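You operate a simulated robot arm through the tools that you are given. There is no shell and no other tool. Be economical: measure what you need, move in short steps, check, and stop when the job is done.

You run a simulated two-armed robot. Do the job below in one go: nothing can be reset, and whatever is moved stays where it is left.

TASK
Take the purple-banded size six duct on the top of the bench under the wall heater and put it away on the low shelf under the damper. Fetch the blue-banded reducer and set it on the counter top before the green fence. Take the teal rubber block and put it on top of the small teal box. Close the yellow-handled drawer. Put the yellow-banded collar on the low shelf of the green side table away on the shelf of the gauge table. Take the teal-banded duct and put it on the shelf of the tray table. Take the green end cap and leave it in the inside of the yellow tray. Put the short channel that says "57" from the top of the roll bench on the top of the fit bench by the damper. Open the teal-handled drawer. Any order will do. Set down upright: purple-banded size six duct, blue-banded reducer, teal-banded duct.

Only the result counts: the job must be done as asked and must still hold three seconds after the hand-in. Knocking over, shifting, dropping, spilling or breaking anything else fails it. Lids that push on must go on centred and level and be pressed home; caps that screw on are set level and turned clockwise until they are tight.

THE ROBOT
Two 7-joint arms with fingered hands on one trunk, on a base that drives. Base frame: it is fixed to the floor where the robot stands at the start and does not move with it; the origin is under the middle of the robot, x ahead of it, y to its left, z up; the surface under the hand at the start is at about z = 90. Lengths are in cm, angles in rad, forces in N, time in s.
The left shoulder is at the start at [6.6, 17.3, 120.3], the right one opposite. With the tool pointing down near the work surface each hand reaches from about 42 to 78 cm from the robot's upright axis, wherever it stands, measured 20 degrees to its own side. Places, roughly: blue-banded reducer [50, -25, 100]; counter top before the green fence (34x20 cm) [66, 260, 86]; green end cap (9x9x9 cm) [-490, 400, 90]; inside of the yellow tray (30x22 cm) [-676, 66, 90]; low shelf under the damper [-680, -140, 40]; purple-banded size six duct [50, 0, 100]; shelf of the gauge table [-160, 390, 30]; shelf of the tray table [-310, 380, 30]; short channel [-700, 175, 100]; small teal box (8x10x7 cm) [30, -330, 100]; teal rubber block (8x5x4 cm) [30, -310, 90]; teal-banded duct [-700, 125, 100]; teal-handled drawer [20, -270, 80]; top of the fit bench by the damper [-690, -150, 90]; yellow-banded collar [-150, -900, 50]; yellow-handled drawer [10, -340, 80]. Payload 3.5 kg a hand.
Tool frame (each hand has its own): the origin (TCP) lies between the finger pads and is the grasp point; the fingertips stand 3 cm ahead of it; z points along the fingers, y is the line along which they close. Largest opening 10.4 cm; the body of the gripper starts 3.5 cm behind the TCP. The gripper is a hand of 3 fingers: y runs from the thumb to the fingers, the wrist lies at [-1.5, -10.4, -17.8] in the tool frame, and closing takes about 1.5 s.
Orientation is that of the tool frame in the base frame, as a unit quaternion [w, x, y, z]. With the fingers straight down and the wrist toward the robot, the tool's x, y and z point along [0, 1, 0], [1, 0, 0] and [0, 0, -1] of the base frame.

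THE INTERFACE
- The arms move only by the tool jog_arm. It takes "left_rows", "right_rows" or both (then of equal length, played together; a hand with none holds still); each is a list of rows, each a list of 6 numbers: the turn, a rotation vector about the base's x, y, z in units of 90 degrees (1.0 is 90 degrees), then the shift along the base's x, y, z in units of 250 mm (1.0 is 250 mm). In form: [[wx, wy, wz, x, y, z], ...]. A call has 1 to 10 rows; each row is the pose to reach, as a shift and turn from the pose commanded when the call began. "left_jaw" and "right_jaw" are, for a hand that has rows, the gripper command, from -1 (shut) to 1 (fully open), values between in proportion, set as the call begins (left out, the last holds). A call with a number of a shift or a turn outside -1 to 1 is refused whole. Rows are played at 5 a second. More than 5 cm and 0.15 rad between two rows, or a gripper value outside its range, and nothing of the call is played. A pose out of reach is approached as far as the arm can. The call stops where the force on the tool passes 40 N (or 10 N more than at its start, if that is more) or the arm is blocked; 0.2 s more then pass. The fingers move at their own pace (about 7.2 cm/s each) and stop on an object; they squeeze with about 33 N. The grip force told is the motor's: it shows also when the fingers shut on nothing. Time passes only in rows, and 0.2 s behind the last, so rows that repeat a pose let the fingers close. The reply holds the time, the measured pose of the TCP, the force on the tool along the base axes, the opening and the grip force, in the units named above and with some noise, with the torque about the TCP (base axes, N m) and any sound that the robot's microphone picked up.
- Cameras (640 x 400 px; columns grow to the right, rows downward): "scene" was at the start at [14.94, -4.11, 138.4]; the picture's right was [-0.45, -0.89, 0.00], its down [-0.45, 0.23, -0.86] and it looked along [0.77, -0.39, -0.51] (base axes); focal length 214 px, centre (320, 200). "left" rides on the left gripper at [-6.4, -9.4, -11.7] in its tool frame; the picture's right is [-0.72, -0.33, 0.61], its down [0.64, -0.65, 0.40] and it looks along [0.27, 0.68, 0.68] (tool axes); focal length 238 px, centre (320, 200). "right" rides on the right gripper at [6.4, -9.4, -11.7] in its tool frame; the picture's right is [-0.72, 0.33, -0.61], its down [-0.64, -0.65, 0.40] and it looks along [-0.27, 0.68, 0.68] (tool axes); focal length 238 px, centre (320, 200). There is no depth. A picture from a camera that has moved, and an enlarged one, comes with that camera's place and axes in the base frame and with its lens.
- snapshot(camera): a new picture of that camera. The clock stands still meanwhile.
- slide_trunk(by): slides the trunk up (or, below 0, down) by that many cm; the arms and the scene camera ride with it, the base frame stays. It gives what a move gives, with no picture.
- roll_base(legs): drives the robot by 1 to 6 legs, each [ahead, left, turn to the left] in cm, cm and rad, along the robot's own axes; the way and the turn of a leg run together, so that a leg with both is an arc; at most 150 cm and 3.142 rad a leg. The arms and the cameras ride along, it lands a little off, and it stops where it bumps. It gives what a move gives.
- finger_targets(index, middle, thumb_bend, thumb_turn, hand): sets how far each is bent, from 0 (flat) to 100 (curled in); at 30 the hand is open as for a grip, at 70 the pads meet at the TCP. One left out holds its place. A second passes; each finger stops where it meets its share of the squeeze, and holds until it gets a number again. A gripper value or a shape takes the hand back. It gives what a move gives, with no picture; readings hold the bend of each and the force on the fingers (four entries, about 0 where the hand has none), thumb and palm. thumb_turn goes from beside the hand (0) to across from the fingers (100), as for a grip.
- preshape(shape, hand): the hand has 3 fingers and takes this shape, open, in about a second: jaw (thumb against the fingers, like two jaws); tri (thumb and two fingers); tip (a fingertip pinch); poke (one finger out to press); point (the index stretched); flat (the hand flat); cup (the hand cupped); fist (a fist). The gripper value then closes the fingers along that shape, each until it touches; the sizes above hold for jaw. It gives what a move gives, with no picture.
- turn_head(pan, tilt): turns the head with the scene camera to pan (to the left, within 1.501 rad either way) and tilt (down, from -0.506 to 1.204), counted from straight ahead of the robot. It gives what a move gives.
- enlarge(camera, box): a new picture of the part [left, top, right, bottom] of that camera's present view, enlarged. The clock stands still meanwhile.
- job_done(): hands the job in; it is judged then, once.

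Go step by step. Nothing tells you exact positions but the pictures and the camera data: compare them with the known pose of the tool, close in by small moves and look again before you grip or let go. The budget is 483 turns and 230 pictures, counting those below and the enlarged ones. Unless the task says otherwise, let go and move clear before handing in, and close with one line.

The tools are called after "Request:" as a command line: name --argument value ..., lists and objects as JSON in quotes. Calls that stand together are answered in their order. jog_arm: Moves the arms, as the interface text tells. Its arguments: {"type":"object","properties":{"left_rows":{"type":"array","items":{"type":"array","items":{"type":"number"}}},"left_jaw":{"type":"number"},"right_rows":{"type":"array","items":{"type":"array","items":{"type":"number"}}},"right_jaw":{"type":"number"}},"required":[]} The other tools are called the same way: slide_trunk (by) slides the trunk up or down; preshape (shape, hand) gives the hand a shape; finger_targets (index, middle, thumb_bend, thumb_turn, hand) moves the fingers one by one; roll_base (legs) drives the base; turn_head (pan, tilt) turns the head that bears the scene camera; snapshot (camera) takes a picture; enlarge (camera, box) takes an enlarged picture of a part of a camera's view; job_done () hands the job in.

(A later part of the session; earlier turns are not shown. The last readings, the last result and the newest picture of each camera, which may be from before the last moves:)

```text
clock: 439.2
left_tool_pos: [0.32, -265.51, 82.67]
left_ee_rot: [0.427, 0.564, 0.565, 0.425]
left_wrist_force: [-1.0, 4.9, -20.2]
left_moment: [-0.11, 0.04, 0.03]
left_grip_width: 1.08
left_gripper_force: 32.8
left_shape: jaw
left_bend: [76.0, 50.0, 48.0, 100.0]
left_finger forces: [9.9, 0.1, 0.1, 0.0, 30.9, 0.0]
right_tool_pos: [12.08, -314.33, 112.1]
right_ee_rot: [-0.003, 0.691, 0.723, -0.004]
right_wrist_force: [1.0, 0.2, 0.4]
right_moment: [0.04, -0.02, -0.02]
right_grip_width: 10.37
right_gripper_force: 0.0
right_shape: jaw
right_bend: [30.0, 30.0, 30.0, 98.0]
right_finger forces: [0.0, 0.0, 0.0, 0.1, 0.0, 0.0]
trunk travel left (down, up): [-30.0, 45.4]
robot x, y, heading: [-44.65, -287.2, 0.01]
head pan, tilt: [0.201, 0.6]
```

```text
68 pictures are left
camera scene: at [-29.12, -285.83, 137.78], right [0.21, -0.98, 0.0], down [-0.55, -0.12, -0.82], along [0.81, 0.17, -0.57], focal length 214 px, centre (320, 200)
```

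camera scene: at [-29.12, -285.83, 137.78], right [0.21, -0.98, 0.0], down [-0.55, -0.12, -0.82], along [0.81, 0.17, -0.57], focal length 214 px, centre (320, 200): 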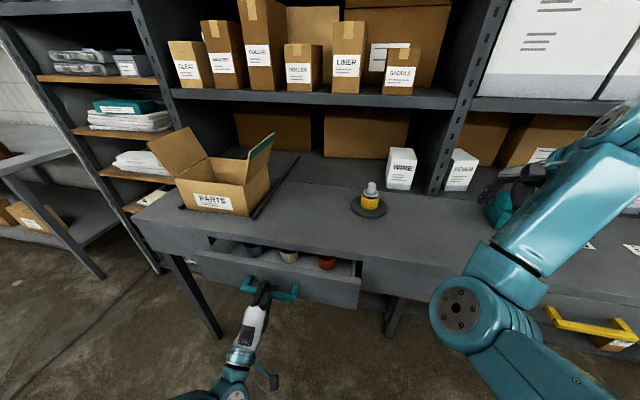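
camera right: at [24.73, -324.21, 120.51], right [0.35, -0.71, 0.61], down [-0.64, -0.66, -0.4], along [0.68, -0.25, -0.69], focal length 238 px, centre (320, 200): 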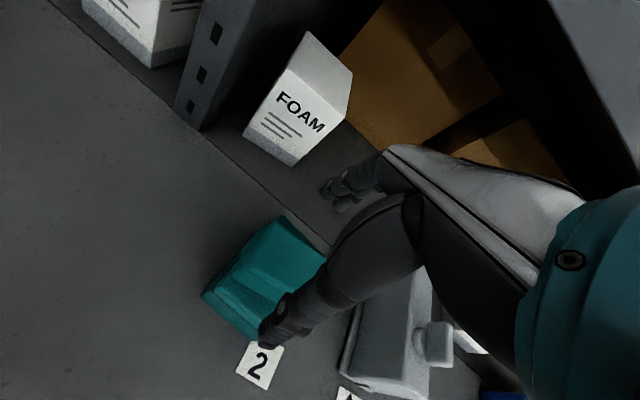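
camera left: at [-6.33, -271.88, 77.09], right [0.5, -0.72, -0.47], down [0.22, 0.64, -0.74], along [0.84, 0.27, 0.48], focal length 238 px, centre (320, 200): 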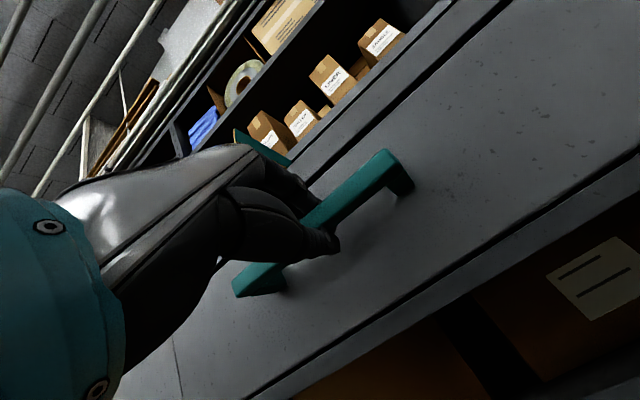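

It opens. Pulling further with the base.

Request:
roll_base --legs '[[-12, 0, 0]]'

Request:
snapshot --camera "scene"

```text
clock: 440.4
left_tool_pos: [-11.36, -265.38, 82.51]
left_ee_rot: [0.427, 0.563, 0.566, 0.425]
left_wrist_force: [0.8, 6.7, -23.6]
left_moment: [-0.12, 0.07, -0.02]
left_grip_width: 1.06
left_gripper_force: 32.7
left_shape: jaw
left_bend: [76.0, 50.0, 48.0, 100.0]
left_finger forces: [9.9, 0.1, 0.0, 0.0, 33.2, 0.0]
right_tool_pos: [0.37, -314.49, 112.11]
right_ee_rot: [-0.003, 0.692, 0.722, -0.005]
right_wrist_force: [-0.7, -0.4, -0.1]
right_moment: [0.01, -0.01, 0.02]
right_grip_width: 10.42
right_gripper_force: 0.1
right_shape: jaw
right_bend: [30.0, 30.0, 30.0, 98.0]
right_finger forces: [0.0, 0.1, 0.1, 0.0, 0.1, 0.0]
trunk travel left (down, up): [-30.0, 45.4]
robot x, y, heading: [-56.26, -287.79, 0.005]
head pan, tilt: [0.201, 0.6]
```

```text
67 pictures are left
camera scene: at [-40.86, -285.87, 137.77], right [0.21, -0.98, 0.0], down [-0.55, -0.12, -0.82], along [0.81, 0.17, -0.57], focal length 214 px, centre (320, 200)
```

scene: 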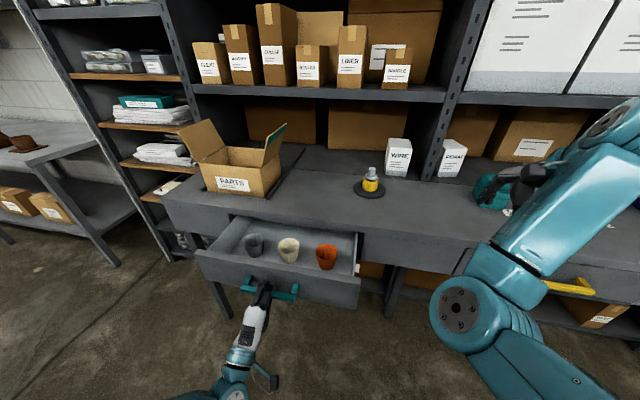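

About 19 cm open. One more small pull to see whether it reaches its stop.

Request:
roll_base --legs '[[-5, 0, 0]]'

Request:
snapshot --camera "scene"

```text
clock: 441.3
left_tool_pos: [-16.63, -265.54, 82.52]
left_ee_rot: [0.425, 0.565, 0.566, 0.424]
left_wrist_force: [0.3, 5.1, -21.3]
left_moment: [-0.12, 0.1, 0.07]
left_grip_width: 1.16
left_gripper_force: 33.3
left_shape: jaw
left_bend: [76.0, 50.0, 49.0, 100.0]
left_finger forces: [7.8, 0.1, 0.1, 0.1, 32.8, 0.0]
right_tool_pos: [-4.84, -314.43, 112.08]
right_ee_rot: [-0.003, 0.691, 0.723, -0.004]
right_wrist_force: [-0.4, 0.3, -0.1]
right_moment: [0.01, -0.01, -0.01]
right_grip_width: 10.36
right_gripper_force: 0.0
right_shape: jaw
right_bend: [30.0, 30.0, 30.0, 98.0]
right_finger forces: [0.1, 0.0, 0.1, 0.0, 0.0, 0.0]
trunk travel left (down, up): [-30.0, 45.4]
robot x, y, heading: [-61.57, -287.75, 0.006]
head pan, tilt: [0.201, 0.6]
```

```text
66 pictures are left
camera scene: at [-46.04, -285.91, 137.77], right [0.21, -0.98, 0.0], down [-0.55, -0.12, -0.82], along [0.81, 0.17, -0.57], focal length 214 px, centre (320, 200)
```

scene: 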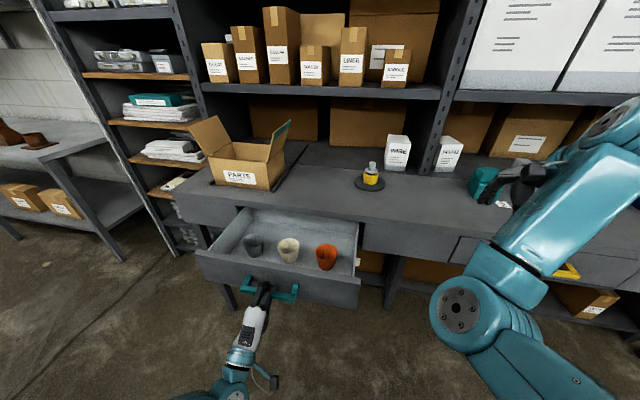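

Request:
roll_base --legs '[[-5, 0, 0]]'

Request:
snapshot --camera "scene"

```text
clock: 442.2
left_tool_pos: [-18.88, -265.33, 82.29]
left_ee_rot: [0.418, 0.569, 0.57, 0.421]
left_wrist_force: [14.5, -0.3, -9.6]
left_moment: [-0.02, 0.53, 0.05]
left_grip_width: 1.26
left_gripper_force: 32.8
left_shape: jaw
left_bend: [75.0, 50.0, 49.0, 100.0]
left_finger forces: [20.6, 0.8, 0.0, 0.0, 24.9, 0.0]
right_tool_pos: [-7.68, -314.67, 112.02]
right_ee_rot: [-0.005, 0.692, 0.722, -0.005]
right_wrist_force: [-0.6, 0.7, -0.1]
right_moment: [0.04, -0.02, 0.01]
right_grip_width: 10.38
right_gripper_force: 0.0
right_shape: jaw
right_bend: [30.0, 30.0, 30.0, 98.0]
right_finger forces: [0.0, 0.0, 0.1, 0.1, 0.1, 0.0]
trunk travel left (down, up): [-30.0, 45.4]
robot x, y, heading: [-64.61, -288.19, 0.004]
head pan, tilt: [0.201, 0.6]
stopped in leg 1: the force on the tool passed its limit at 69 N (the readings are from after the stop); the commanded pose is now the measured one
```

```text
65 pictures are left
camera scene: at [-48.85, -286.11, 137.77], right [0.2, -0.98, 0.0], down [-0.55, -0.12, -0.82], along [0.81, 0.17, -0.57], focal length 214 px, centre (320, 200)
```

scene: 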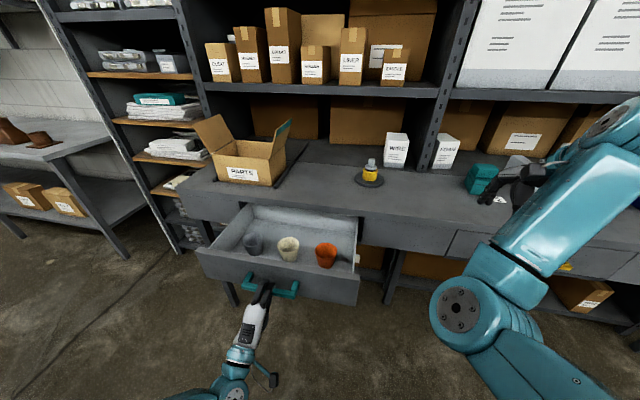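

The drawer reached its stop, so it's fully open. Releasing the handle and backing off.

Request:
jog_arm --left_rows '[[0, 0, 0, 0, 0, 0], [0, 0, 0, 0, 0, 0], [0, 0, 0, 0, 0, 0], [0, 0, 0, 0, 0, 0], [0, 0, 0, 0, 0, 0], [0, 0, 0, 0, 0, 0], [0, 0, 0, 0, 0, 0], [0, 0, 0, 0, 0, 0]]' --left_jaw 1

Request:
roll_base --legs '[[-20, 0, 0]]'

Request:
turn_head --pan -0.1 --tilt 0.55

Request:
snapshot --camera "scene"

```text
clock: 444.0
left_tool_pos: [-19.26, -265.32, 82.31]
left_ee_rot: [0.421, 0.568, 0.568, 0.422]
left_wrist_force: [0.1, 0.6, -0.9]
left_moment: [0.0, 0.01, -0.03]
left_grip_width: 10.31
left_gripper_force: 0.1
left_shape: jaw
left_bend: [30.0, 30.0, 30.0, 98.0]
left_finger forces: [0.0, 0.0, 0.0, 0.0, 0.0, 0.1]
right_tool_pos: [-7.99, -314.58, 112.17]
right_ee_rot: [-0.004, 0.692, 0.722, -0.004]
right_wrist_force: [0.1, -0.5, -0.2]
right_moment: [-0.02, -0.02, 0.0]
right_grip_width: 10.39
right_gripper_force: 0.0
right_shape: jaw
right_bend: [30.0, 30.0, 30.0, 98.0]
right_finger forces: [0.0, 0.0, 0.0, 0.0, 0.1, 0.1]
trunk travel left (down, up): [-30.0, 45.4]
robot x, y, heading: [-64.65, -287.61, 0.005]
head pan, tilt: [0.201, 0.6]
```

```text
clock: 445.6
left_tool_pos: [-39.23, -265.45, 82.44]
left_ee_rot: [0.421, 0.567, 0.568, 0.423]
left_wrist_force: [-0.1, -0.6, -0.9]
left_moment: [0.0, 0.0, -0.01]
left_grip_width: 10.34
left_gripper_force: 0.0
left_shape: jaw
left_bend: [30.0, 30.0, 30.0, 98.0]
left_finger forces: [0.0, 0.0, 0.0, 0.1, 0.0, 0.1]
right_tool_pos: [-28.03, -314.88, 112.08]
right_ee_rot: [-0.003, 0.692, 0.722, -0.004]
right_wrist_force: [-0.1, 0.8, 0.5]
right_moment: [0.02, -0.01, -0.02]
right_grip_width: 10.39
right_gripper_force: 0.0
right_shape: jaw
right_bend: [30.0, 30.0, 30.0, 98.0]
right_finger forces: [0.1, 0.0, 0.1, 0.0, 0.0, 0.0]
trunk travel left (down, up): [-30.0, 45.4]
robot x, y, heading: [-84.82, -288.25, 0.005]
head pan, tilt: [0.201, 0.6]
```

```text
clock: 446.4
left_tool_pos: [-39.2, -265.54, 82.37]
left_ee_rot: [0.422, 0.567, 0.567, 0.422]
left_wrist_force: [0.6, 0.4, 0.2]
left_moment: [0.01, 0.02, -0.02]
left_grip_width: 10.35
left_gripper_force: 0.2
left_shape: jaw
left_bend: [30.0, 30.0, 30.0, 98.0]
left_finger forces: [0.1, 0.1, 0.1, 0.0, 0.1, 0.0]
right_tool_pos: [-28.05, -314.75, 112.09]
right_ee_rot: [-0.003, 0.692, 0.722, -0.004]
right_wrist_force: [-0.7, 0.0, 0.1]
right_moment: [0.0, 0.03, 0.01]
right_grip_width: 10.39
right_gripper_force: 0.2
right_shape: jaw
right_bend: [30.0, 30.0, 30.0, 98.0]
right_finger forces: [0.1, 0.1, 0.1, 0.1, 0.1, 0.1]
trunk travel left (down, up): [-30.0, 45.4]
robot x, y, heading: [-84.76, -288.09, 0.007]
head pan, tilt: [-0.099, 0.55]
```

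```text
64 pictures are left
camera scene: at [-68.88, -288.87, 138.24], right [-0.09, -1.0, 0.0], down [-0.52, 0.05, -0.85], along [0.85, -0.08, -0.52], focal length 214 px, centre (320, 200)
```

scene: 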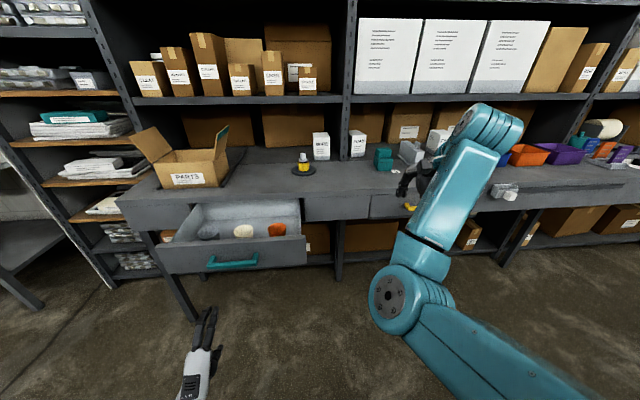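

The teal drawer is open, the yellow one closed, and the block is on the box. Now on to the collar: turn toward -y and look down the aisle.

Request:
roll_base --legs '[[0, 0, -1.575]]'

Request:
turn_head --pan -0.1 --tilt 0.25

Request:
snapshot --camera "scene"

```text
clock: 450.7
left_tool_pos: [-62.49, -333.68, 82.44]
left_ee_rot: [0.597, 0.802, -0.001, 0.001]
left_wrist_force: [-0.1, -0.4, -0.4]
left_moment: [0.01, 0.01, 0.0]
left_grip_width: 10.36
left_gripper_force: 0.0
left_shape: jaw
left_bend: [30.0, 30.0, 30.0, 98.0]
left_finger forces: [0.0, 0.0, 0.0, 0.0, 0.0, 0.0]
right_tool_pos: [-111.88, -344.63, 112.12]
right_ee_rot: [-0.005, 1.0, 0.018, 0.0]
right_wrist_force: [-0.5, -0.6, -0.2]
right_moment: [-0.02, 0.01, -0.04]
right_grip_width: 10.36
right_gripper_force: 0.0
right_shape: jaw
right_bend: [30.0, 30.0, 30.0, 98.0]
right_finger forces: [0.0, 0.0, 0.0, 0.1, 0.0, 0.0]
trunk travel left (down, up): [-30.0, 45.4]
robot x, y, heading: [-84.6, -288.16, -1.572]
head pan, tilt: [-0.099, 0.55]
```

```text
clock: 451.5
left_tool_pos: [-62.58, -333.6, 82.59]
left_ee_rot: [0.596, 0.803, -0.001, 0.0]
left_wrist_force: [-0.6, 0.0, -0.6]
left_moment: [-0.01, 0.03, -0.01]
left_grip_width: 10.32
left_gripper_force: 0.0
left_shape: jaw
left_bend: [30.0, 30.0, 30.0, 98.0]
left_finger forces: [0.0, 0.0, 0.0, 0.2, 0.1, 0.1]
right_tool_pos: [-111.82, -344.55, 112.22]
right_ee_rot: [-0.005, 1.0, 0.017, 0.0]
right_wrist_force: [0.1, 0.6, -0.2]
right_moment: [0.01, -0.01, -0.01]
right_grip_width: 10.37
right_gripper_force: 0.1
right_shape: jaw
right_bend: [30.0, 30.0, 30.0, 98.0]
right_finger forces: [0.1, 0.0, 0.0, 0.1, 0.0, 0.1]
trunk travel left (down, up): [-30.0, 45.4]
robot x, y, heading: [-84.44, -288.26, -1.573]
head pan, tilt: [-0.099, 0.25]
```

```text
63 pictures are left
camera scene: at [-85.69, -304.26, 141.01], right [-0.99, 0.1, 0.0], down [0.03, 0.25, -0.97], along [-0.1, -0.96, -0.25], focal length 214 px, centre (320, 200)
```

scene: 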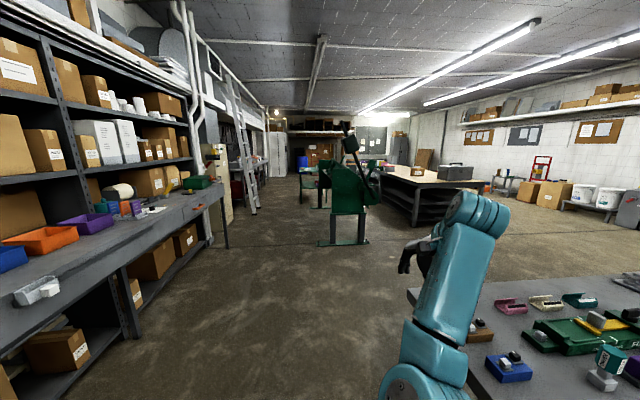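

The aisle is clear left of the green machine (at about [-145, -590]). Driving along x≈-60.

Request:
roll_base --legs '[[0, 26, 0], [140, 0, 0], [140, 0, 0], [110, 0, 0]]'

Request:
turn_head --pan -0.4 --tilt 0.35

Request:
snapshot --camera "scene"

```text
clock: 472.0
left_tool_pos: [-47.81, -729.68, 82.38]
left_ee_rot: [0.596, 0.803, -0.009, -0.006]
left_wrist_force: [0.1, 0.7, -0.5]
left_moment: [0.04, 0.02, -0.03]
left_grip_width: 10.35
left_gripper_force: 0.2
left_shape: jaw
left_bend: [30.0, 30.0, 30.0, 98.0]
left_finger forces: [0.0, 0.0, 0.0, 0.0, 0.0, 0.0]
right_tool_pos: [-97.41, -739.63, 111.99]
right_ee_rot: [-0.006, 1.0, 0.009, -0.001]
right_wrist_force: [-1.1, 0.9, -0.1]
right_moment: [-0.01, 0.01, -0.04]
right_grip_width: 10.38
right_gripper_force: 0.1
right_shape: jaw
right_bend: [30.0, 30.0, 30.0, 98.0]
right_finger forces: [0.0, 0.0, 0.1, 0.0, 0.0, 0.0]
trunk travel left (down, up): [-30.0, 45.4]
robot x, y, heading: [-69.24, -683.72, -1.587]
head pan, tilt: [-0.099, 0.25]
```

```text
clock: 472.8
left_tool_pos: [-47.82, -729.73, 82.53]
left_ee_rot: [0.596, 0.803, -0.008, -0.006]
left_wrist_force: [-0.2, -0.4, -0.7]
left_moment: [0.0, 0.01, 0.02]
left_grip_width: 10.35
left_gripper_force: 0.0
left_shape: jaw
left_bend: [30.0, 30.0, 30.0, 98.0]
left_finger forces: [0.0, 0.1, 0.1, 0.1, 0.0, 0.0]
right_tool_pos: [-97.37, -739.75, 112.13]
right_ee_rot: [-0.006, 1.0, 0.009, -0.001]
right_wrist_force: [0.1, 0.8, -0.7]
right_moment: [-0.02, -0.01, 0.01]
right_grip_width: 10.37
right_gripper_force: 0.0
right_shape: jaw
right_bend: [30.0, 30.0, 30.0, 98.0]
right_finger forces: [0.0, 0.0, 0.0, 0.1, 0.1, 0.0]
trunk travel left (down, up): [-30.0, 45.4]
robot x, y, heading: [-69.06, -683.94, -1.593]
head pan, tilt: [-0.4, 0.351]
```

```text
62 pictures are left
camera scene: at [-73.18, -699.14, 140.07], right [-0.91, 0.41, 0.0], down [0.14, 0.31, -0.94], along [-0.38, -0.86, -0.34], focal length 214 px, centre (320, 200)
```

scene: 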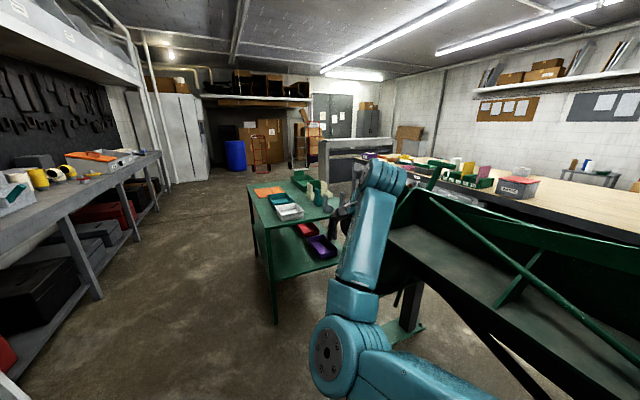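

Request:
enlarge --camera "scene" --box '[230, 150, 430, 340]'

```text
2.11 times, centred on (330, 245) of scene
camera zoom: at [-73.18, -699.14, 140.07], right [-0.91, 0.41, 0.0], down [0.14, 0.31, -0.94], along [-0.38, -0.86, -0.34], focal length 452 px, centre (299, 105)
```

zoom: 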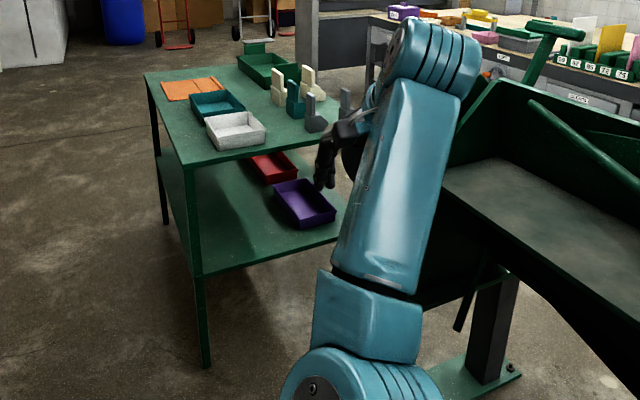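

The green side table spans y -821…-915 with its left edge at x≈-91 and its top at z≈79. I'll restore the left hand to default and raise it before circling the table to find the collar.

Request:
jog_arm --left_rows '[[0.09, 0, 0, 0, -0.02, 0.12], [0.18, 0, 0, 0, -0.04, 0.24], [0.27, 0, 0, 0, -0.06, 0.36], [0.36, 0, 0, 0, -0.08, 0.48], [0.45, 0, 0, 0, -0.1, 0.6], [0.54, 0, 0, 0, -0.12, 0.72], [0.63, 0, 0, 0, -0.14, 0.84], [0.72, 0, 0, 0, -0.16, 0.96], [0.81, 0, 0, 0, -0.18, 1.0]]'

Request:
roll_base --legs '[[0, 24, 0], [125, 0, 0], [60, 0, 0], [0, 0, -1.55]]'

Request:
turn_head --pan 0.0 --tilt 0.55

Request:
snapshot --camera "scene"

```text
clock: 474.8
left_tool_pos: [-47.69, -734.28, 107.44]
left_ee_rot: [0.001, 1.0, -0.005, -0.009]
left_wrist_force: [-0.3, 0.6, 0.6]
left_moment: [-0.02, 0.0, 0.01]
left_grip_width: 10.38
left_gripper_force: 0.1
left_shape: jaw
left_bend: [30.0, 30.0, 30.0, 98.0]
left_finger forces: [0.0, 0.0, 0.0, 0.1, 0.0, 0.1]
right_tool_pos: [-97.49, -739.66, 112.02]
right_ee_rot: [-0.006, 1.0, 0.009, 0.0]
right_wrist_force: [-0.1, -0.3, 0.5]
right_moment: [-0.04, 0.01, 0.01]
right_grip_width: 10.39
right_gripper_force: 0.2
right_shape: jaw
right_bend: [30.0, 30.0, 30.0, 98.0]
right_finger forces: [0.0, 0.0, 0.0, 0.0, 0.1, 0.0]
trunk travel left (down, up): [-30.0, 45.4]
robot x, y, heading: [-69.16, -683.69, -1.59]
head pan, tilt: [-0.4, 0.351]
```

```text
clock: 489.3
left_tool_pos: [-98.65, -890.38, 107.46]
left_ee_rot: [-0.005, 0.708, -0.706, -0.008]
left_wrist_force: [0.5, -0.4, 0.0]
left_moment: [-0.02, 0.01, 0.02]
left_grip_width: 10.39
left_gripper_force: 0.1
left_shape: jaw
left_bend: [30.0, 30.0, 30.0, 98.0]
left_finger forces: [0.0, 0.1, 0.1, 0.0, 0.1, 0.0]
right_tool_pos: [-104.51, -841.02, 112.1]
right_ee_rot: [-0.004, 0.716, -0.698, 0.004]
right_wrist_force: [-0.3, -0.5, 0.6]
right_moment: [0.05, -0.01, -0.02]
right_grip_width: 10.38
right_gripper_force: 0.1
right_shape: jaw
right_bend: [30.0, 30.0, 30.0, 98.0]
right_finger forces: [0.0, 0.1, 0.1, 0.1, 0.0, 0.0]
trunk travel left (down, up): [-30.0, 45.4]
robot x, y, heading: [-48.06, -868.4, 3.126]
head pan, tilt: [-0.4, 0.351]
```

```text
clock: 490.2
left_tool_pos: [-98.5, -890.33, 107.61]
left_ee_rot: [-0.005, 0.708, -0.706, -0.009]
left_wrist_force: [0.3, 0.8, 0.1]
left_moment: [0.0, 0.04, 0.01]
left_grip_width: 10.39
left_gripper_force: 0.1
left_shape: jaw
left_bend: [30.0, 30.0, 30.0, 98.0]
left_finger forces: [0.0, 0.1, 0.0, 0.0, 0.0, 0.1]
right_tool_pos: [-104.55, -840.97, 112.12]
right_ee_rot: [-0.004, 0.716, -0.698, 0.004]
right_wrist_force: [0.0, -1.6, -0.5]
right_moment: [-0.02, -0.01, 0.0]
right_grip_width: 10.39
right_gripper_force: 0.0
right_shape: jaw
right_bend: [30.0, 30.0, 30.0, 98.0]
right_finger forces: [0.0, 0.1, 0.0, 0.0, 0.0, 0.1]
trunk travel left (down, up): [-30.0, 45.4]
robot x, y, heading: [-48.25, -868.7, 3.135]
head pan, tilt: [0.0, 0.55]
```

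```text
60 pictures are left
camera scene: at [-64.16, -868.37, 138.25], right [0.01, 1.0, 0.0], down [0.52, -0.01, -0.85], along [-0.85, 0.01, -0.52], focal length 214 px, centre (320, 200)
```

scene: 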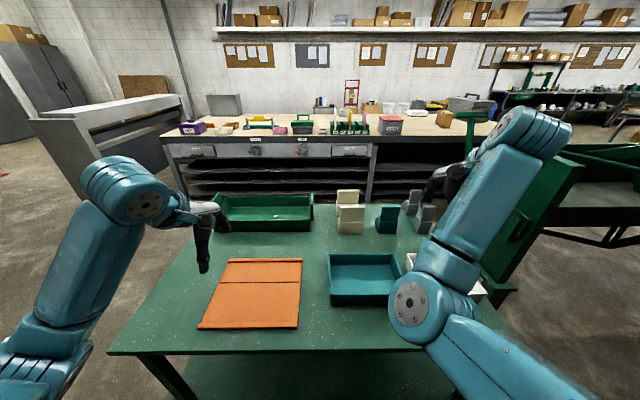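

The table spans x -91…-154, so the collar should be near its far end. I'll go around to the y<-915 end and face it.

Request:
roll_base --legs '[[0, 70, 0], [0, 66, 0], [95, 0, 0], [0, 0, -1.565]]'

Request:
turn_head --pan 0.0 --tilt 0.6

Request:
snapshot --camera "scene"

```text
clock: 505.6
left_tool_pos: [-171.72, -958.28, 107.4]
left_ee_rot: [0.009, -0.041, 0.999, 0.003]
left_wrist_force: [0.5, -1.1, 0.2]
left_moment: [0.03, 0.02, 0.02]
left_grip_width: 10.37
left_gripper_force: 0.2
left_shape: jaw
left_bend: [30.0, 30.0, 30.0, 98.0]
left_finger forces: [0.0, 0.0, 0.0, 0.0, 0.0, 0.0]
right_tool_pos: [-122.8, -948.37, 112.13]
right_ee_rot: [0.001, -0.053, 0.999, -0.005]
right_wrist_force: [0.0, -0.2, 1.1]
right_moment: [0.0, -0.03, 0.01]
right_grip_width: 10.38
right_gripper_force: 0.1
right_shape: jaw
right_bend: [30.0, 30.0, 30.0, 98.0]
right_finger forces: [0.1, 0.1, 0.0, 0.1, 0.1, 0.0]
trunk travel left (down, up): [-30.0, 45.4]
robot x, y, heading: [-145.8, -1006.77, 1.64]
head pan, tilt: [0.0, 0.55]
```

```text
clock: 506.3
left_tool_pos: [-171.65, -958.17, 107.38]
left_ee_rot: [0.009, -0.041, 0.999, 0.003]
left_wrist_force: [-0.1, -1.0, 0.8]
left_moment: [0.01, 0.01, -0.04]
left_grip_width: 10.39
left_gripper_force: 0.1
left_shape: jaw
left_bend: [30.0, 30.0, 30.0, 98.0]
left_finger forces: [0.0, 0.1, 0.1, 0.1, 0.0, 0.0]
right_tool_pos: [-122.82, -948.47, 112.15]
right_ee_rot: [0.001, -0.053, 0.999, -0.006]
right_wrist_force: [0.2, -0.2, -0.3]
right_moment: [-0.03, 0.0, -0.01]
right_grip_width: 10.41
right_gripper_force: 0.2
right_shape: jaw
right_bend: [30.0, 30.0, 30.0, 98.0]
right_finger forces: [0.0, 0.0, 0.1, 0.1, 0.0, 0.0]
trunk travel left (down, up): [-30.0, 45.4]
robot x, y, heading: [-145.53, -1006.87, 1.637]
head pan, tilt: [0.0, 0.6]
```

```text
59 pictures are left
camera scene: at [-146.92, -990.97, 137.79], right [1.0, 0.07, 0.0], down [0.04, -0.56, -0.83], along [-0.06, 0.82, -0.56], focal length 214 px, centre (320, 200)
```

scene: 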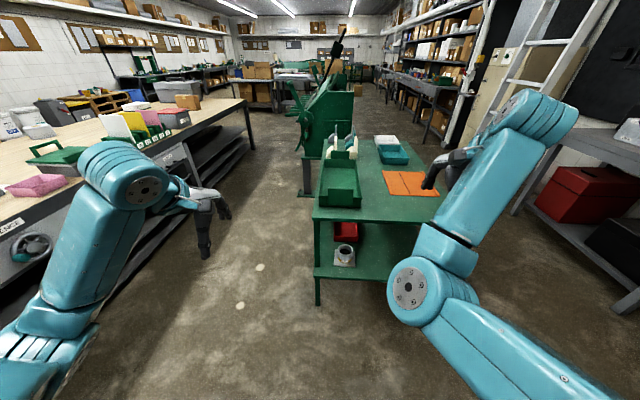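

The collar is visible on the low shelf near this end. Zooming in.

Request:
enlarge --camera "scene" --box '[290, 170, 450, 310]'

```text
2.86 times, centred on (370, 240) of scene
camera zoom: at [-146.92, -990.97, 137.79], right [1.0, 0.07, 0.0], down [0.04, -0.56, -0.83], along [-0.06, 0.82, -0.56], focal length 613 px, centre (177, 86)
```

zoom: 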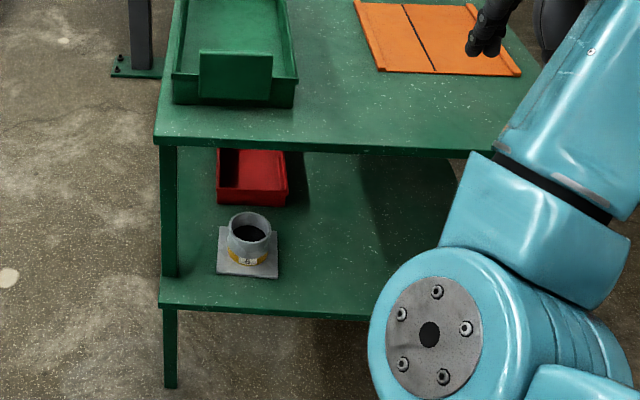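

The collar has a square flange (~12 cm) and a neck ~8 cm wide at about [-138.7, -908.7], on a shelf at z≈38. I'll align, lower the trunk and bring the right hand down in front of it.

Request:
roll_base --legs '[[0, 0, -0.067], [0, 14, 0]]'

Request:
slide_trunk --by -29

Request:
jog_arm --right_rows '[[0, 0, 0, 0, 0.03, -0.15], [0, 0, 0, 0, 0.06, -0.3], [0, 0, 0, 0, 0.09, -0.45], [0, 0, 0, 0, 0.12, -0.6], [0, 0, 0, 0, 0.15, -0.75], [0, 0, 0, 0, 0.18, -0.9], [0, 0, 0, 0, 0.2, -1.0]]' --right_jaw 1

Request:
snapshot --camera "scene"

```text
clock: 508.0
left_tool_pos: [-182.88, -956.93, 107.44]
left_ee_rot: [0.01, -0.013, 1.0, 0.003]
left_wrist_force: [0.0, -0.4, 1.0]
left_moment: [0.01, -0.02, -0.02]
left_grip_width: 10.38
left_gripper_force: 0.0
left_shape: jaw
left_bend: [30.0, 30.0, 30.0, 98.0]
left_finger forces: [0.1, 0.0, 0.0, 0.0, 0.1, 0.0]
right_tool_pos: [-133.52, -949.95, 112.12]
right_ee_rot: [0.001, -0.025, 1.0, -0.006]
right_wrist_force: [0.1, -1.1, 0.1]
right_moment: [-0.01, -0.05, -0.02]
right_grip_width: 10.38
right_gripper_force: 0.1
right_shape: jaw
right_bend: [30.0, 30.0, 30.0, 98.0]
right_finger forces: [0.0, 0.0, 0.0, 0.1, 0.0, 0.0]
trunk travel left (down, up): [-30.0, 45.4]
robot x, y, heading: [-159.46, -1006.58, 1.586]
head pan, tilt: [0.0, 0.6]
```

```text
clock: 511.0
left_tool_pos: [-182.78, -955.83, 76.28]
left_ee_rot: [0.009, -0.012, 0.999, -0.029]
left_wrist_force: [-0.5, 0.0, -0.1]
left_moment: [0.0, 0.02, 0.01]
left_grip_width: 10.41
left_gripper_force: 0.1
left_shape: jaw
left_bend: [30.0, 30.0, 30.0, 98.0]
left_finger forces: [0.0, 0.1, 0.0, 0.0, 0.0, 0.0]
right_tool_pos: [-133.39, -944.3, 68.82]
right_ee_rot: [-0.001, -0.024, 0.988, -0.153]
right_wrist_force: [-0.2, 0.6, -0.1]
right_moment: [0.02, -0.02, -0.02]
right_grip_width: 10.36
right_gripper_force: 0.1
right_shape: jaw
right_bend: [30.0, 30.0, 30.0, 98.0]
right_finger forces: [0.0, 0.0, 0.0, 0.0, 0.0, 0.0]
trunk travel left (down, up): [-1.0, 74.4]
robot x, y, heading: [-159.88, -1006.6, 1.584]
head pan, tilt: [0.0, 0.6]
```

```text
clock: 512.6
left_tool_pos: [-182.85, -955.88, 76.26]
left_ee_rot: [0.009, -0.012, 0.999, -0.029]
left_wrist_force: [0.7, 0.4, 0.0]
left_moment: [0.01, 0.0, -0.02]
left_grip_width: 10.36
left_gripper_force: 0.1
left_shape: jaw
left_bend: [30.0, 30.0, 30.0, 98.0]
left_finger forces: [0.0, 0.0, 0.0, 0.0, 0.1, 0.0]
right_tool_pos: [-133.64, -939.37, 43.6]
right_ee_rot: [-0.001, -0.024, 0.988, -0.154]
right_wrist_force: [-0.2, 0.2, 0.2]
right_moment: [-0.01, -0.02, -0.02]
right_grip_width: 10.38
right_gripper_force: 0.1
right_shape: jaw
right_bend: [30.0, 30.0, 30.0, 98.0]
right_finger forces: [0.0, 0.0, 0.1, 0.1, 0.1, 0.1]
trunk travel left (down, up): [-1.0, 74.4]
robot x, y, heading: [-159.58, -1006.48, 1.584]
head pan, tilt: [0.0, 0.6]
```

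```text
57 pictures are left
camera scene: at [-160.19, -975.71, 107.37], right [1.0, 0.01, 0.0], down [0.01, -0.56, -0.83], along [-0.01, 0.82, -0.56], focal length 214 px, centre (320, 200)
```

scene: 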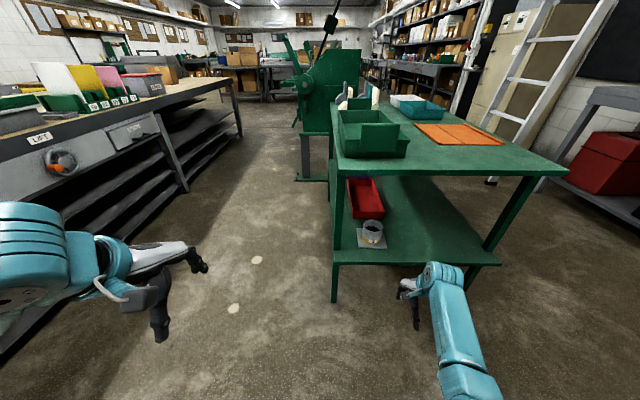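

I'll correct the hand's tilt (slightly forward-pointing), align in x, and raise it above the neck before moving in.

Request:
jog_arm --right_rows '[[0.085, 0, 0, -0.04, 0, 0.08], [0.17, 0, 0, -0.08, 0, 0.16], [0.255, 0, 0, -0.12, 0, 0.24], [0.34, 0, 0, -0.17, 0, 0.32]]'

Request:
roll_base --legs '[[26, 0, -0.013]]'

Request:
turn_head --pan -0.2 --tilt 0.8

Request:
snapshot --camera "scene"

Request:
snapshot --camera "right"

```text
clock: 513.6
left_tool_pos: [-182.75, -955.72, 76.29]
left_ee_rot: [0.009, -0.013, 0.999, -0.03]
left_wrist_force: [-0.1, -0.8, -0.6]
left_moment: [0.02, 0.01, 0.0]
left_grip_width: 10.37
left_gripper_force: 0.0
left_shape: jaw
left_bend: [30.0, 30.0, 30.0, 98.0]
left_finger forces: [0.0, 0.0, 0.0, 0.0, 0.0, 0.0]
right_tool_pos: [-137.73, -939.6, 51.65]
right_ee_rot: [0.005, -0.023, 0.993, 0.114]
right_wrist_force: [0.9, 0.5, 0.7]
right_moment: [0.02, 0.0, 0.01]
right_grip_width: 10.37
right_gripper_force: 0.0
right_shape: jaw
right_bend: [30.0, 30.0, 30.0, 98.0]
right_finger forces: [0.0, 0.0, 0.0, 0.0, 0.1, 0.0]
trunk travel left (down, up): [-1.0, 74.4]
robot x, y, heading: [-159.78, -1006.87, 1.586]
head pan, tilt: [0.0, 0.6]
```

```text
clock: 515.4
left_tool_pos: [-182.86, -929.66, 76.24]
left_ee_rot: [0.009, -0.011, 0.999, -0.029]
left_wrist_force: [-0.4, -0.3, -0.5]
left_moment: [0.01, 0.01, -0.02]
left_grip_width: 10.39
left_gripper_force: 0.0
left_shape: jaw
left_bend: [30.0, 30.0, 30.0, 98.0]
left_finger forces: [0.0, 0.0, 0.0, 0.1, 0.0, 0.0]
right_tool_pos: [-137.84, -913.52, 51.68]
right_ee_rot: [0.006, -0.021, 0.993, 0.113]
right_wrist_force: [-0.3, -0.1, 0.5]
right_moment: [-0.04, 0.02, 0.03]
right_grip_width: 10.39
right_gripper_force: 0.1
right_shape: jaw
right_bend: [30.0, 30.0, 30.0, 98.0]
right_finger forces: [0.1, 0.0, 0.0, 0.0, 0.0, 0.1]
trunk travel left (down, up): [-1.0, 74.4]
robot x, y, heading: [-159.99, -980.69, 1.587]
head pan, tilt: [0.0, 0.6]
```

```text
clock: 516.2
left_tool_pos: [-183.01, -929.62, 76.11]
left_ee_rot: [0.009, -0.01, 0.999, -0.029]
left_wrist_force: [0.6, 0.4, 0.5]
left_moment: [-0.01, 0.02, 0.01]
left_grip_width: 10.4
left_gripper_force: 0.1
left_shape: jaw
left_bend: [30.0, 30.0, 30.0, 98.0]
left_finger forces: [0.0, 0.0, 0.0, 0.0, 0.0, 0.1]
right_tool_pos: [-137.78, -913.58, 51.65]
right_ee_rot: [0.005, -0.022, 0.993, 0.114]
right_wrist_force: [-0.6, -1.0, -0.5]
right_moment: [-0.01, -0.03, -0.02]
right_grip_width: 10.38
right_gripper_force: 0.1
right_shape: jaw
right_bend: [30.0, 30.0, 30.0, 98.0]
right_finger forces: [0.0, 0.0, 0.1, 0.0, 0.0, 0.0]
trunk travel left (down, up): [-1.0, 74.4]
robot x, y, heading: [-160.14, -980.68, 1.578]
head pan, tilt: [-0.201, 0.799]
```

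```text
56 pictures are left
camera scene: at [-158.75, -950.55, 105.69], right [0.98, -0.19, 0.0], down [-0.14, -0.7, -0.7], along [0.13, 0.68, -0.72], focal length 214 px, centre (320, 200)
```

scene: 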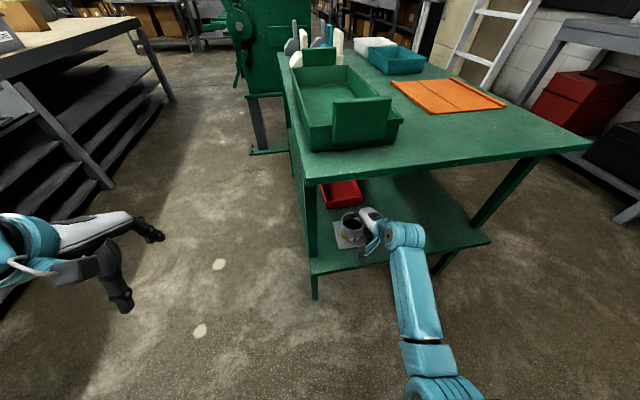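

```text
55 pictures are left
camera right: at [-143.74, -925.62, 60.78], right [0.7, 0.21, 0.68], down [0.67, -0.52, -0.53], along [0.24, 0.83, -0.5], focal length 238 px, centre (320, 200)
```

right: 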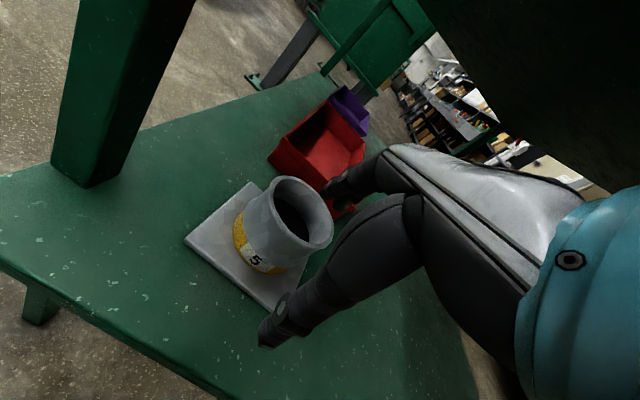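

The collar's centre is [-138, -906.3] with its rim at z≈46. I'll move over it above the rim and then lower.

Request:
jog_arm --right_rows '[[0, 0, 0, -0.01, 0.14, 0], [0, 0, 0, -0.01, 0.28, 0], [0, 0, 0, -0.01, 0.285, -0.12]]'

Request:
snapshot --camera "right"

```text
clock: 517.0
left_tool_pos: [-183.0, -929.54, 76.26]
left_ee_rot: [0.01, -0.01, 0.999, -0.03]
left_wrist_force: [0.9, 0.1, 0.5]
left_moment: [0.0, 0.04, 0.02]
left_grip_width: 10.39
left_gripper_force: 0.1
left_shape: jaw
left_bend: [30.0, 30.0, 30.0, 98.0]
left_finger forces: [0.0, 0.0, 0.0, 0.0, 0.1, 0.0]
right_tool_pos: [-138.01, -906.5, 48.87]
right_ee_rot: [0.006, -0.022, 0.993, 0.113]
right_wrist_force: [0.4, -1.1, -0.3]
right_moment: [0.0, -0.04, 0.05]
right_grip_width: 10.39
right_gripper_force: 0.0
right_shape: jaw
right_bend: [30.0, 30.0, 29.0, 98.0]
right_finger forces: [0.0, 0.1, 0.0, 0.0, 1.0, 0.1]
trunk travel left (down, up): [-1.0, 74.4]
robot x, y, heading: [-159.86, -980.55, 1.581]
head pan, tilt: [-0.201, 0.799]
```

```text
54 pictures are left
camera right: at [-144.0, -918.48, 57.91], right [0.7, 0.21, 0.68], down [0.67, -0.52, -0.53], along [0.24, 0.83, -0.5], focal length 238 px, centre (320, 200)
```

right: 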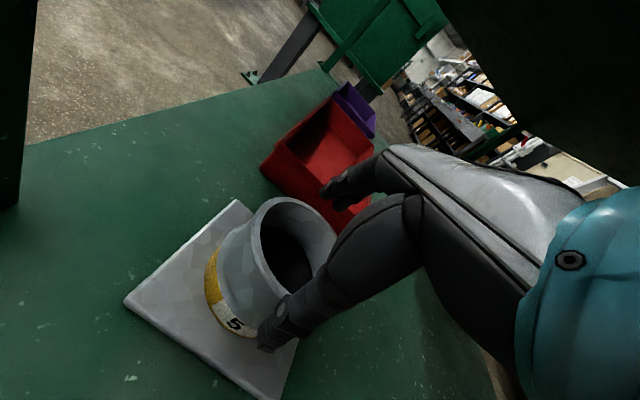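

Request:
jog_arm --right_rows '[[0, 0, 0, -0.01, -0.015, 0], [0, 0, 0, -0.02, -0.015, -0.04], [0, 0, 0, -0.02, -0.015, -0.08], [0, 0, 0, -0.02, -0.015, -0.12]]'

Request:
snapshot --camera "right"

```text
clock: 518.0
left_tool_pos: [-182.98, -929.67, 76.26]
left_ee_rot: [0.009, -0.01, 0.999, -0.029]
left_wrist_force: [-0.3, 0.0, 0.0]
left_moment: [0.0, -0.01, 0.01]
left_grip_width: 10.39
left_gripper_force: 0.1
left_shape: jaw
left_bend: [30.0, 30.0, 30.0, 98.0]
left_finger forces: [0.1, 0.1, 0.1, 0.0, 0.0, 0.0]
right_tool_pos: [-138.59, -906.83, 45.75]
right_ee_rot: [0.005, -0.021, 0.993, 0.115]
right_wrist_force: [1.1, -1.2, 4.7]
right_moment: [-0.09, -0.02, 0.07]
right_grip_width: 10.41
right_gripper_force: 0.0
right_shape: jaw
right_bend: [30.0, 30.0, 29.0, 98.0]
right_finger forces: [1.1, 0.1, 0.0, 0.0, 3.1, 0.1]
trunk travel left (down, up): [-1.0, 74.4]
robot x, y, heading: [-160.39, -980.86, 1.584]
head pan, tilt: [-0.201, 0.799]
```

```text
53 pictures are left
camera right: at [-144.56, -918.89, 54.98], right [0.7, 0.21, 0.68], down [0.67, -0.52, -0.53], along [0.24, 0.83, -0.5], focal length 238 px, centre (320, 200)
```

right: 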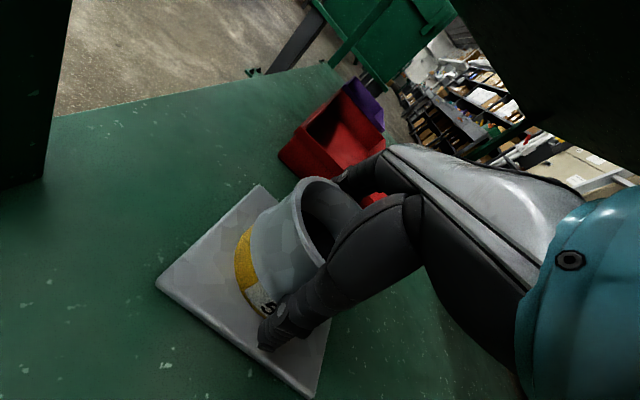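

Fingers are down around the neck. Closing.

Request:
jog_arm --right_rows '[[0, 0, 0, 0, 0, 0], [0, 0, 0, 0, 0, 0], [0, 0, 0, 0, 0, 0], [0, 0, 0, 0, 0, 0], [0, 0, 0, 0, 0, 0], [0, 0, 0, 0, 0, 0], [0, 0, 0, 0, 0, 0]]' --right_jaw -1

Request:
jog_arm --right_rows '[[0, 0, 0, 0, 0, 0.05], [0, 0, 0, 0, 0, 0.14], [0, 0, 0, 0, 0, 0.28]]'

Request:
snapshot --camera "right"

```text
clock: 519.6
left_tool_pos: [-182.87, -929.54, 76.33]
left_ee_rot: [0.01, -0.011, 0.999, -0.029]
left_wrist_force: [-0.2, -0.2, -1.5]
left_moment: [-0.02, 0.01, 0.02]
left_grip_width: 10.4
left_gripper_force: 0.0
left_shape: jaw
left_bend: [30.0, 30.0, 30.0, 98.0]
left_finger forces: [0.0, 0.0, 0.0, 0.0, 0.0, 0.0]
right_tool_pos: [-138.6, -906.83, 45.83]
right_ee_rot: [0.006, -0.021, 0.993, 0.114]
right_wrist_force: [-1.5, 2.8, 6.4]
right_moment: [-0.38, -0.19, -0.02]
right_grip_width: 7.36
right_gripper_force: 33.1
right_shape: jaw
right_bend: [73.0, 43.0, 46.0, 99.0]
right_finger forces: [25.6, 13.6, 0.0, 0.0, 37.0, 0.1]
trunk travel left (down, up): [-1.0, 74.4]
robot x, y, heading: [-159.92, -980.7, 1.58]
head pan, tilt: [-0.201, 0.799]
```

```text
clock: 520.4
left_tool_pos: [-182.96, -929.62, 76.24]
left_ee_rot: [0.009, -0.011, 0.999, -0.03]
left_wrist_force: [0.1, 0.1, -0.7]
left_moment: [0.03, 0.0, -0.01]
left_grip_width: 10.4
left_gripper_force: 0.1
left_shape: jaw
left_bend: [30.0, 30.0, 30.0, 98.0]
left_finger forces: [0.0, 0.0, 0.0, 0.0, 0.0, 0.1]
right_tool_pos: [-138.86, -906.59, 52.65]
right_ee_rot: [0.006, -0.022, 0.993, 0.112]
right_wrist_force: [0.5, -0.2, -1.9]
right_moment: [-0.02, 0.02, -0.02]
right_grip_width: 7.34
right_gripper_force: 33.1
right_shape: jaw
right_bend: [73.0, 43.0, 46.0, 99.0]
right_finger forces: [22.8, 13.5, 0.0, 0.0, 36.5, 0.0]
trunk travel left (down, up): [-1.0, 74.4]
robot x, y, heading: [-160.19, -980.99, 1.583]
head pan, tilt: [-0.201, 0.799]
```

```text
52 pictures are left
camera right: at [-144.77, -918.64, 61.81], right [0.7, 0.21, 0.68], down [0.67, -0.52, -0.53], along [0.24, 0.83, -0.5], focal length 238 px, centre (320, 200)
```

right: 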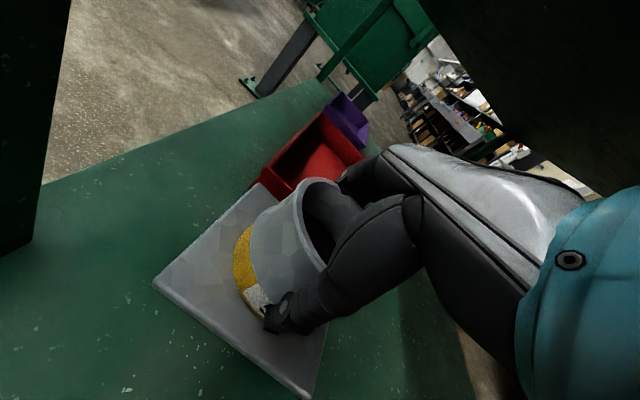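

The collar is held level. Backing out, then raising for transport.

Request:
roll_base --legs '[[-50, 0, 0]]'

Request:
jog_arm --right_rows '[[0, 0, 0, 0, -0.04, 0.15], [0, 0, 0, 0, -0.08, 0.3], [0, 0, 0, 0, -0.12, 0.45], [0, 0, 0, 0, -0.16, 0.6], [0, 0, 0, 0, -0.2, 0.75], [0, 0, 0, 0, -0.24, 0.9]]'

Request:
slide_trunk --by 29

Request:
turn_head --pan -0.1 --tilt 0.45

Request:
snapshot --camera "scene"

```text
clock: 523.3
left_tool_pos: [-182.07, -978.6, 76.28]
left_ee_rot: [0.009, -0.005, 1.0, -0.03]
left_wrist_force: [-0.2, -0.1, -0.8]
left_moment: [0.01, 0.01, 0.03]
left_grip_width: 10.38
left_gripper_force: 0.0
left_shape: jaw
left_bend: [30.0, 30.0, 30.0, 98.0]
left_finger forces: [0.0, 0.1, 0.1, 0.0, 0.0, 0.0]
right_tool_pos: [-137.76, -956.01, 52.6]
right_ee_rot: [0.006, -0.016, 0.994, 0.112]
right_wrist_force: [-0.2, -1.3, -1.5]
right_moment: [-0.01, -0.02, 0.0]
right_grip_width: 7.33
right_gripper_force: 32.7
right_shape: jaw
right_bend: [73.0, 43.0, 46.0, 99.0]
right_finger forces: [22.7, 13.6, 0.1, 0.1, 36.5, 0.1]
trunk travel left (down, up): [-1.0, 74.4]
robot x, y, heading: [-159.84, -1029.99, 1.566]
head pan, tilt: [-0.201, 0.799]
```

```text
clock: 524.7
left_tool_pos: [-182.25, -978.53, 76.23]
left_ee_rot: [0.009, -0.005, 1.0, -0.029]
left_wrist_force: [0.9, -0.7, -0.6]
left_moment: [0.0, 0.0, 0.0]
left_grip_width: 10.35
left_gripper_force: 0.1
left_shape: jaw
left_bend: [30.0, 30.0, 30.0, 98.0]
left_finger forces: [0.0, 0.0, 0.0, 0.1, 0.0, 0.1]
right_tool_pos: [-137.68, -962.03, 75.25]
right_ee_rot: [0.007, -0.017, 0.994, 0.112]
right_wrist_force: [0.6, 0.0, -1.5]
right_moment: [0.01, 0.0, 0.0]
right_grip_width: 7.34
right_gripper_force: 33.1
right_shape: jaw
right_bend: [73.0, 43.0, 47.0, 99.0]
right_finger forces: [22.1, 13.7, 0.0, 0.0, 35.8, 0.0]
trunk travel left (down, up): [-1.0, 74.4]
robot x, y, heading: [-159.69, -1029.87, 1.57]
head pan, tilt: [-0.201, 0.799]
```

```text
clock: 527.6
left_tool_pos: [-182.18, -978.51, 105.18]
left_ee_rot: [0.009, -0.005, 0.999, -0.03]
left_wrist_force: [-0.5, -0.5, -0.5]
left_moment: [-0.01, 0.03, -0.01]
left_grip_width: 10.36
left_gripper_force: 0.1
left_shape: jaw
left_bend: [30.0, 30.0, 30.0, 98.0]
left_finger forces: [0.1, 0.0, 0.1, 0.0, 0.0, 0.0]
right_tool_pos: [-137.94, -962.09, 104.1]
right_ee_rot: [0.006, -0.016, 0.994, 0.112]
right_wrist_force: [-0.5, -0.4, -1.7]
right_moment: [-0.01, 0.02, -0.02]
right_grip_width: 7.31
right_gripper_force: 33.1
right_shape: jaw
right_bend: [73.0, 43.0, 47.0, 99.0]
right_finger forces: [22.2, 13.9, 0.1, 0.0, 35.7, 0.0]
trunk travel left (down, up): [-30.0, 45.4]
robot x, y, heading: [-159.77, -1030.14, 1.567]
head pan, tilt: [-0.201, 0.799]
```

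```text
clock: 528.4
left_tool_pos: [-182.15, -978.57, 105.32]
left_ee_rot: [0.009, -0.004, 1.0, -0.029]
left_wrist_force: [0.0, 0.9, -0.3]
left_moment: [0.01, 0.01, -0.03]
left_grip_width: 10.38
left_gripper_force: 0.0
left_shape: jaw
left_bend: [30.0, 30.0, 30.0, 98.0]
left_finger forces: [0.0, 0.1, 0.0, 0.0, 0.1, 0.0]
right_tool_pos: [-137.88, -962.1, 104.1]
right_ee_rot: [0.006, -0.017, 0.993, 0.113]
right_wrist_force: [0.2, 0.2, -1.5]
right_moment: [0.01, 0.03, 0.01]
right_grip_width: 7.31
right_gripper_force: 33.1
right_shape: jaw
right_bend: [73.0, 43.0, 47.0, 99.0]
right_finger forces: [22.1, 13.8, 0.0, 0.1, 35.8, 0.0]
trunk travel left (down, up): [-30.0, 45.4]
robot x, y, heading: [-159.85, -1030.2, 1.565]
head pan, tilt: [-0.099, 0.45]
```

```text
51 pictures are left
camera scene: at [-158.97, -1013.94, 139.14], right [0.99, -0.1, 0.0], down [-0.04, -0.43, -0.9], along [0.09, 0.9, -0.44], focal length 214 px, centre (320, 200)
```

scene: 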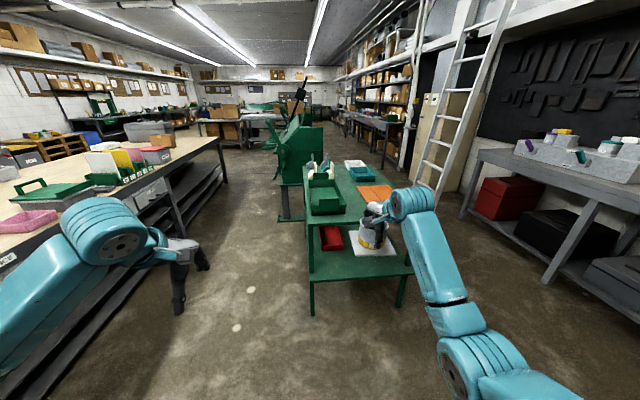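

Now the long way back: strafe right, then drive up the aisle along x≈-52.

Request:
roll_base --legs '[[0, -106, 0], [140, 0, 0], [140, 0, 0], [140, 0, 0], [110, 0, 0]]'

Request:
snapshot --camera "scene"

```text
clock: 558.6
left_tool_pos: [-77.58, -454.29, 105.18]
left_ee_rot: [0.009, -0.002, 1.0, -0.029]
left_wrist_force: [0.3, -1.0, -0.3]
left_moment: [0.03, -0.03, 0.0]
left_grip_width: 10.4
left_gripper_force: 0.1
left_shape: jaw
left_bend: [30.0, 30.0, 30.0, 98.0]
left_finger forces: [0.0, 0.1, 0.1, 0.0, 0.0, 0.1]
right_tool_pos: [-33.25, -438.07, 104.14]
right_ee_rot: [0.006, -0.014, 0.994, 0.112]
right_wrist_force: [-0.5, -0.5, -1.2]
right_moment: [-0.02, -0.03, -0.01]
right_grip_width: 7.32
right_gripper_force: 33.2
right_shape: jaw
right_bend: [73.0, 43.0, 47.0, 99.0]
right_finger forces: [21.8, 14.0, 0.0, 0.0, 35.4, 0.0]
trunk travel left (down, up): [-30.0, 45.4]
robot x, y, heading: [-55.95, -505.83, 1.561]
head pan, tilt: [-0.099, 0.45]
```

```text
50 pictures are left
camera scene: at [-54.62, -489.72, 139.14], right [0.99, -0.11, 0.0], down [-0.05, -0.43, -0.9], along [0.1, 0.9, -0.44], focal length 214 px, centre (320, 200)
```

scene: 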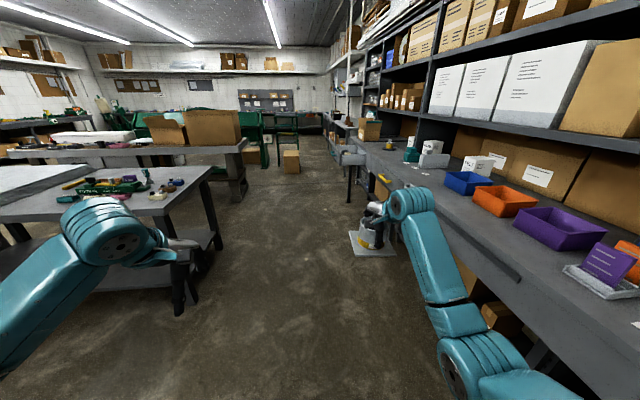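

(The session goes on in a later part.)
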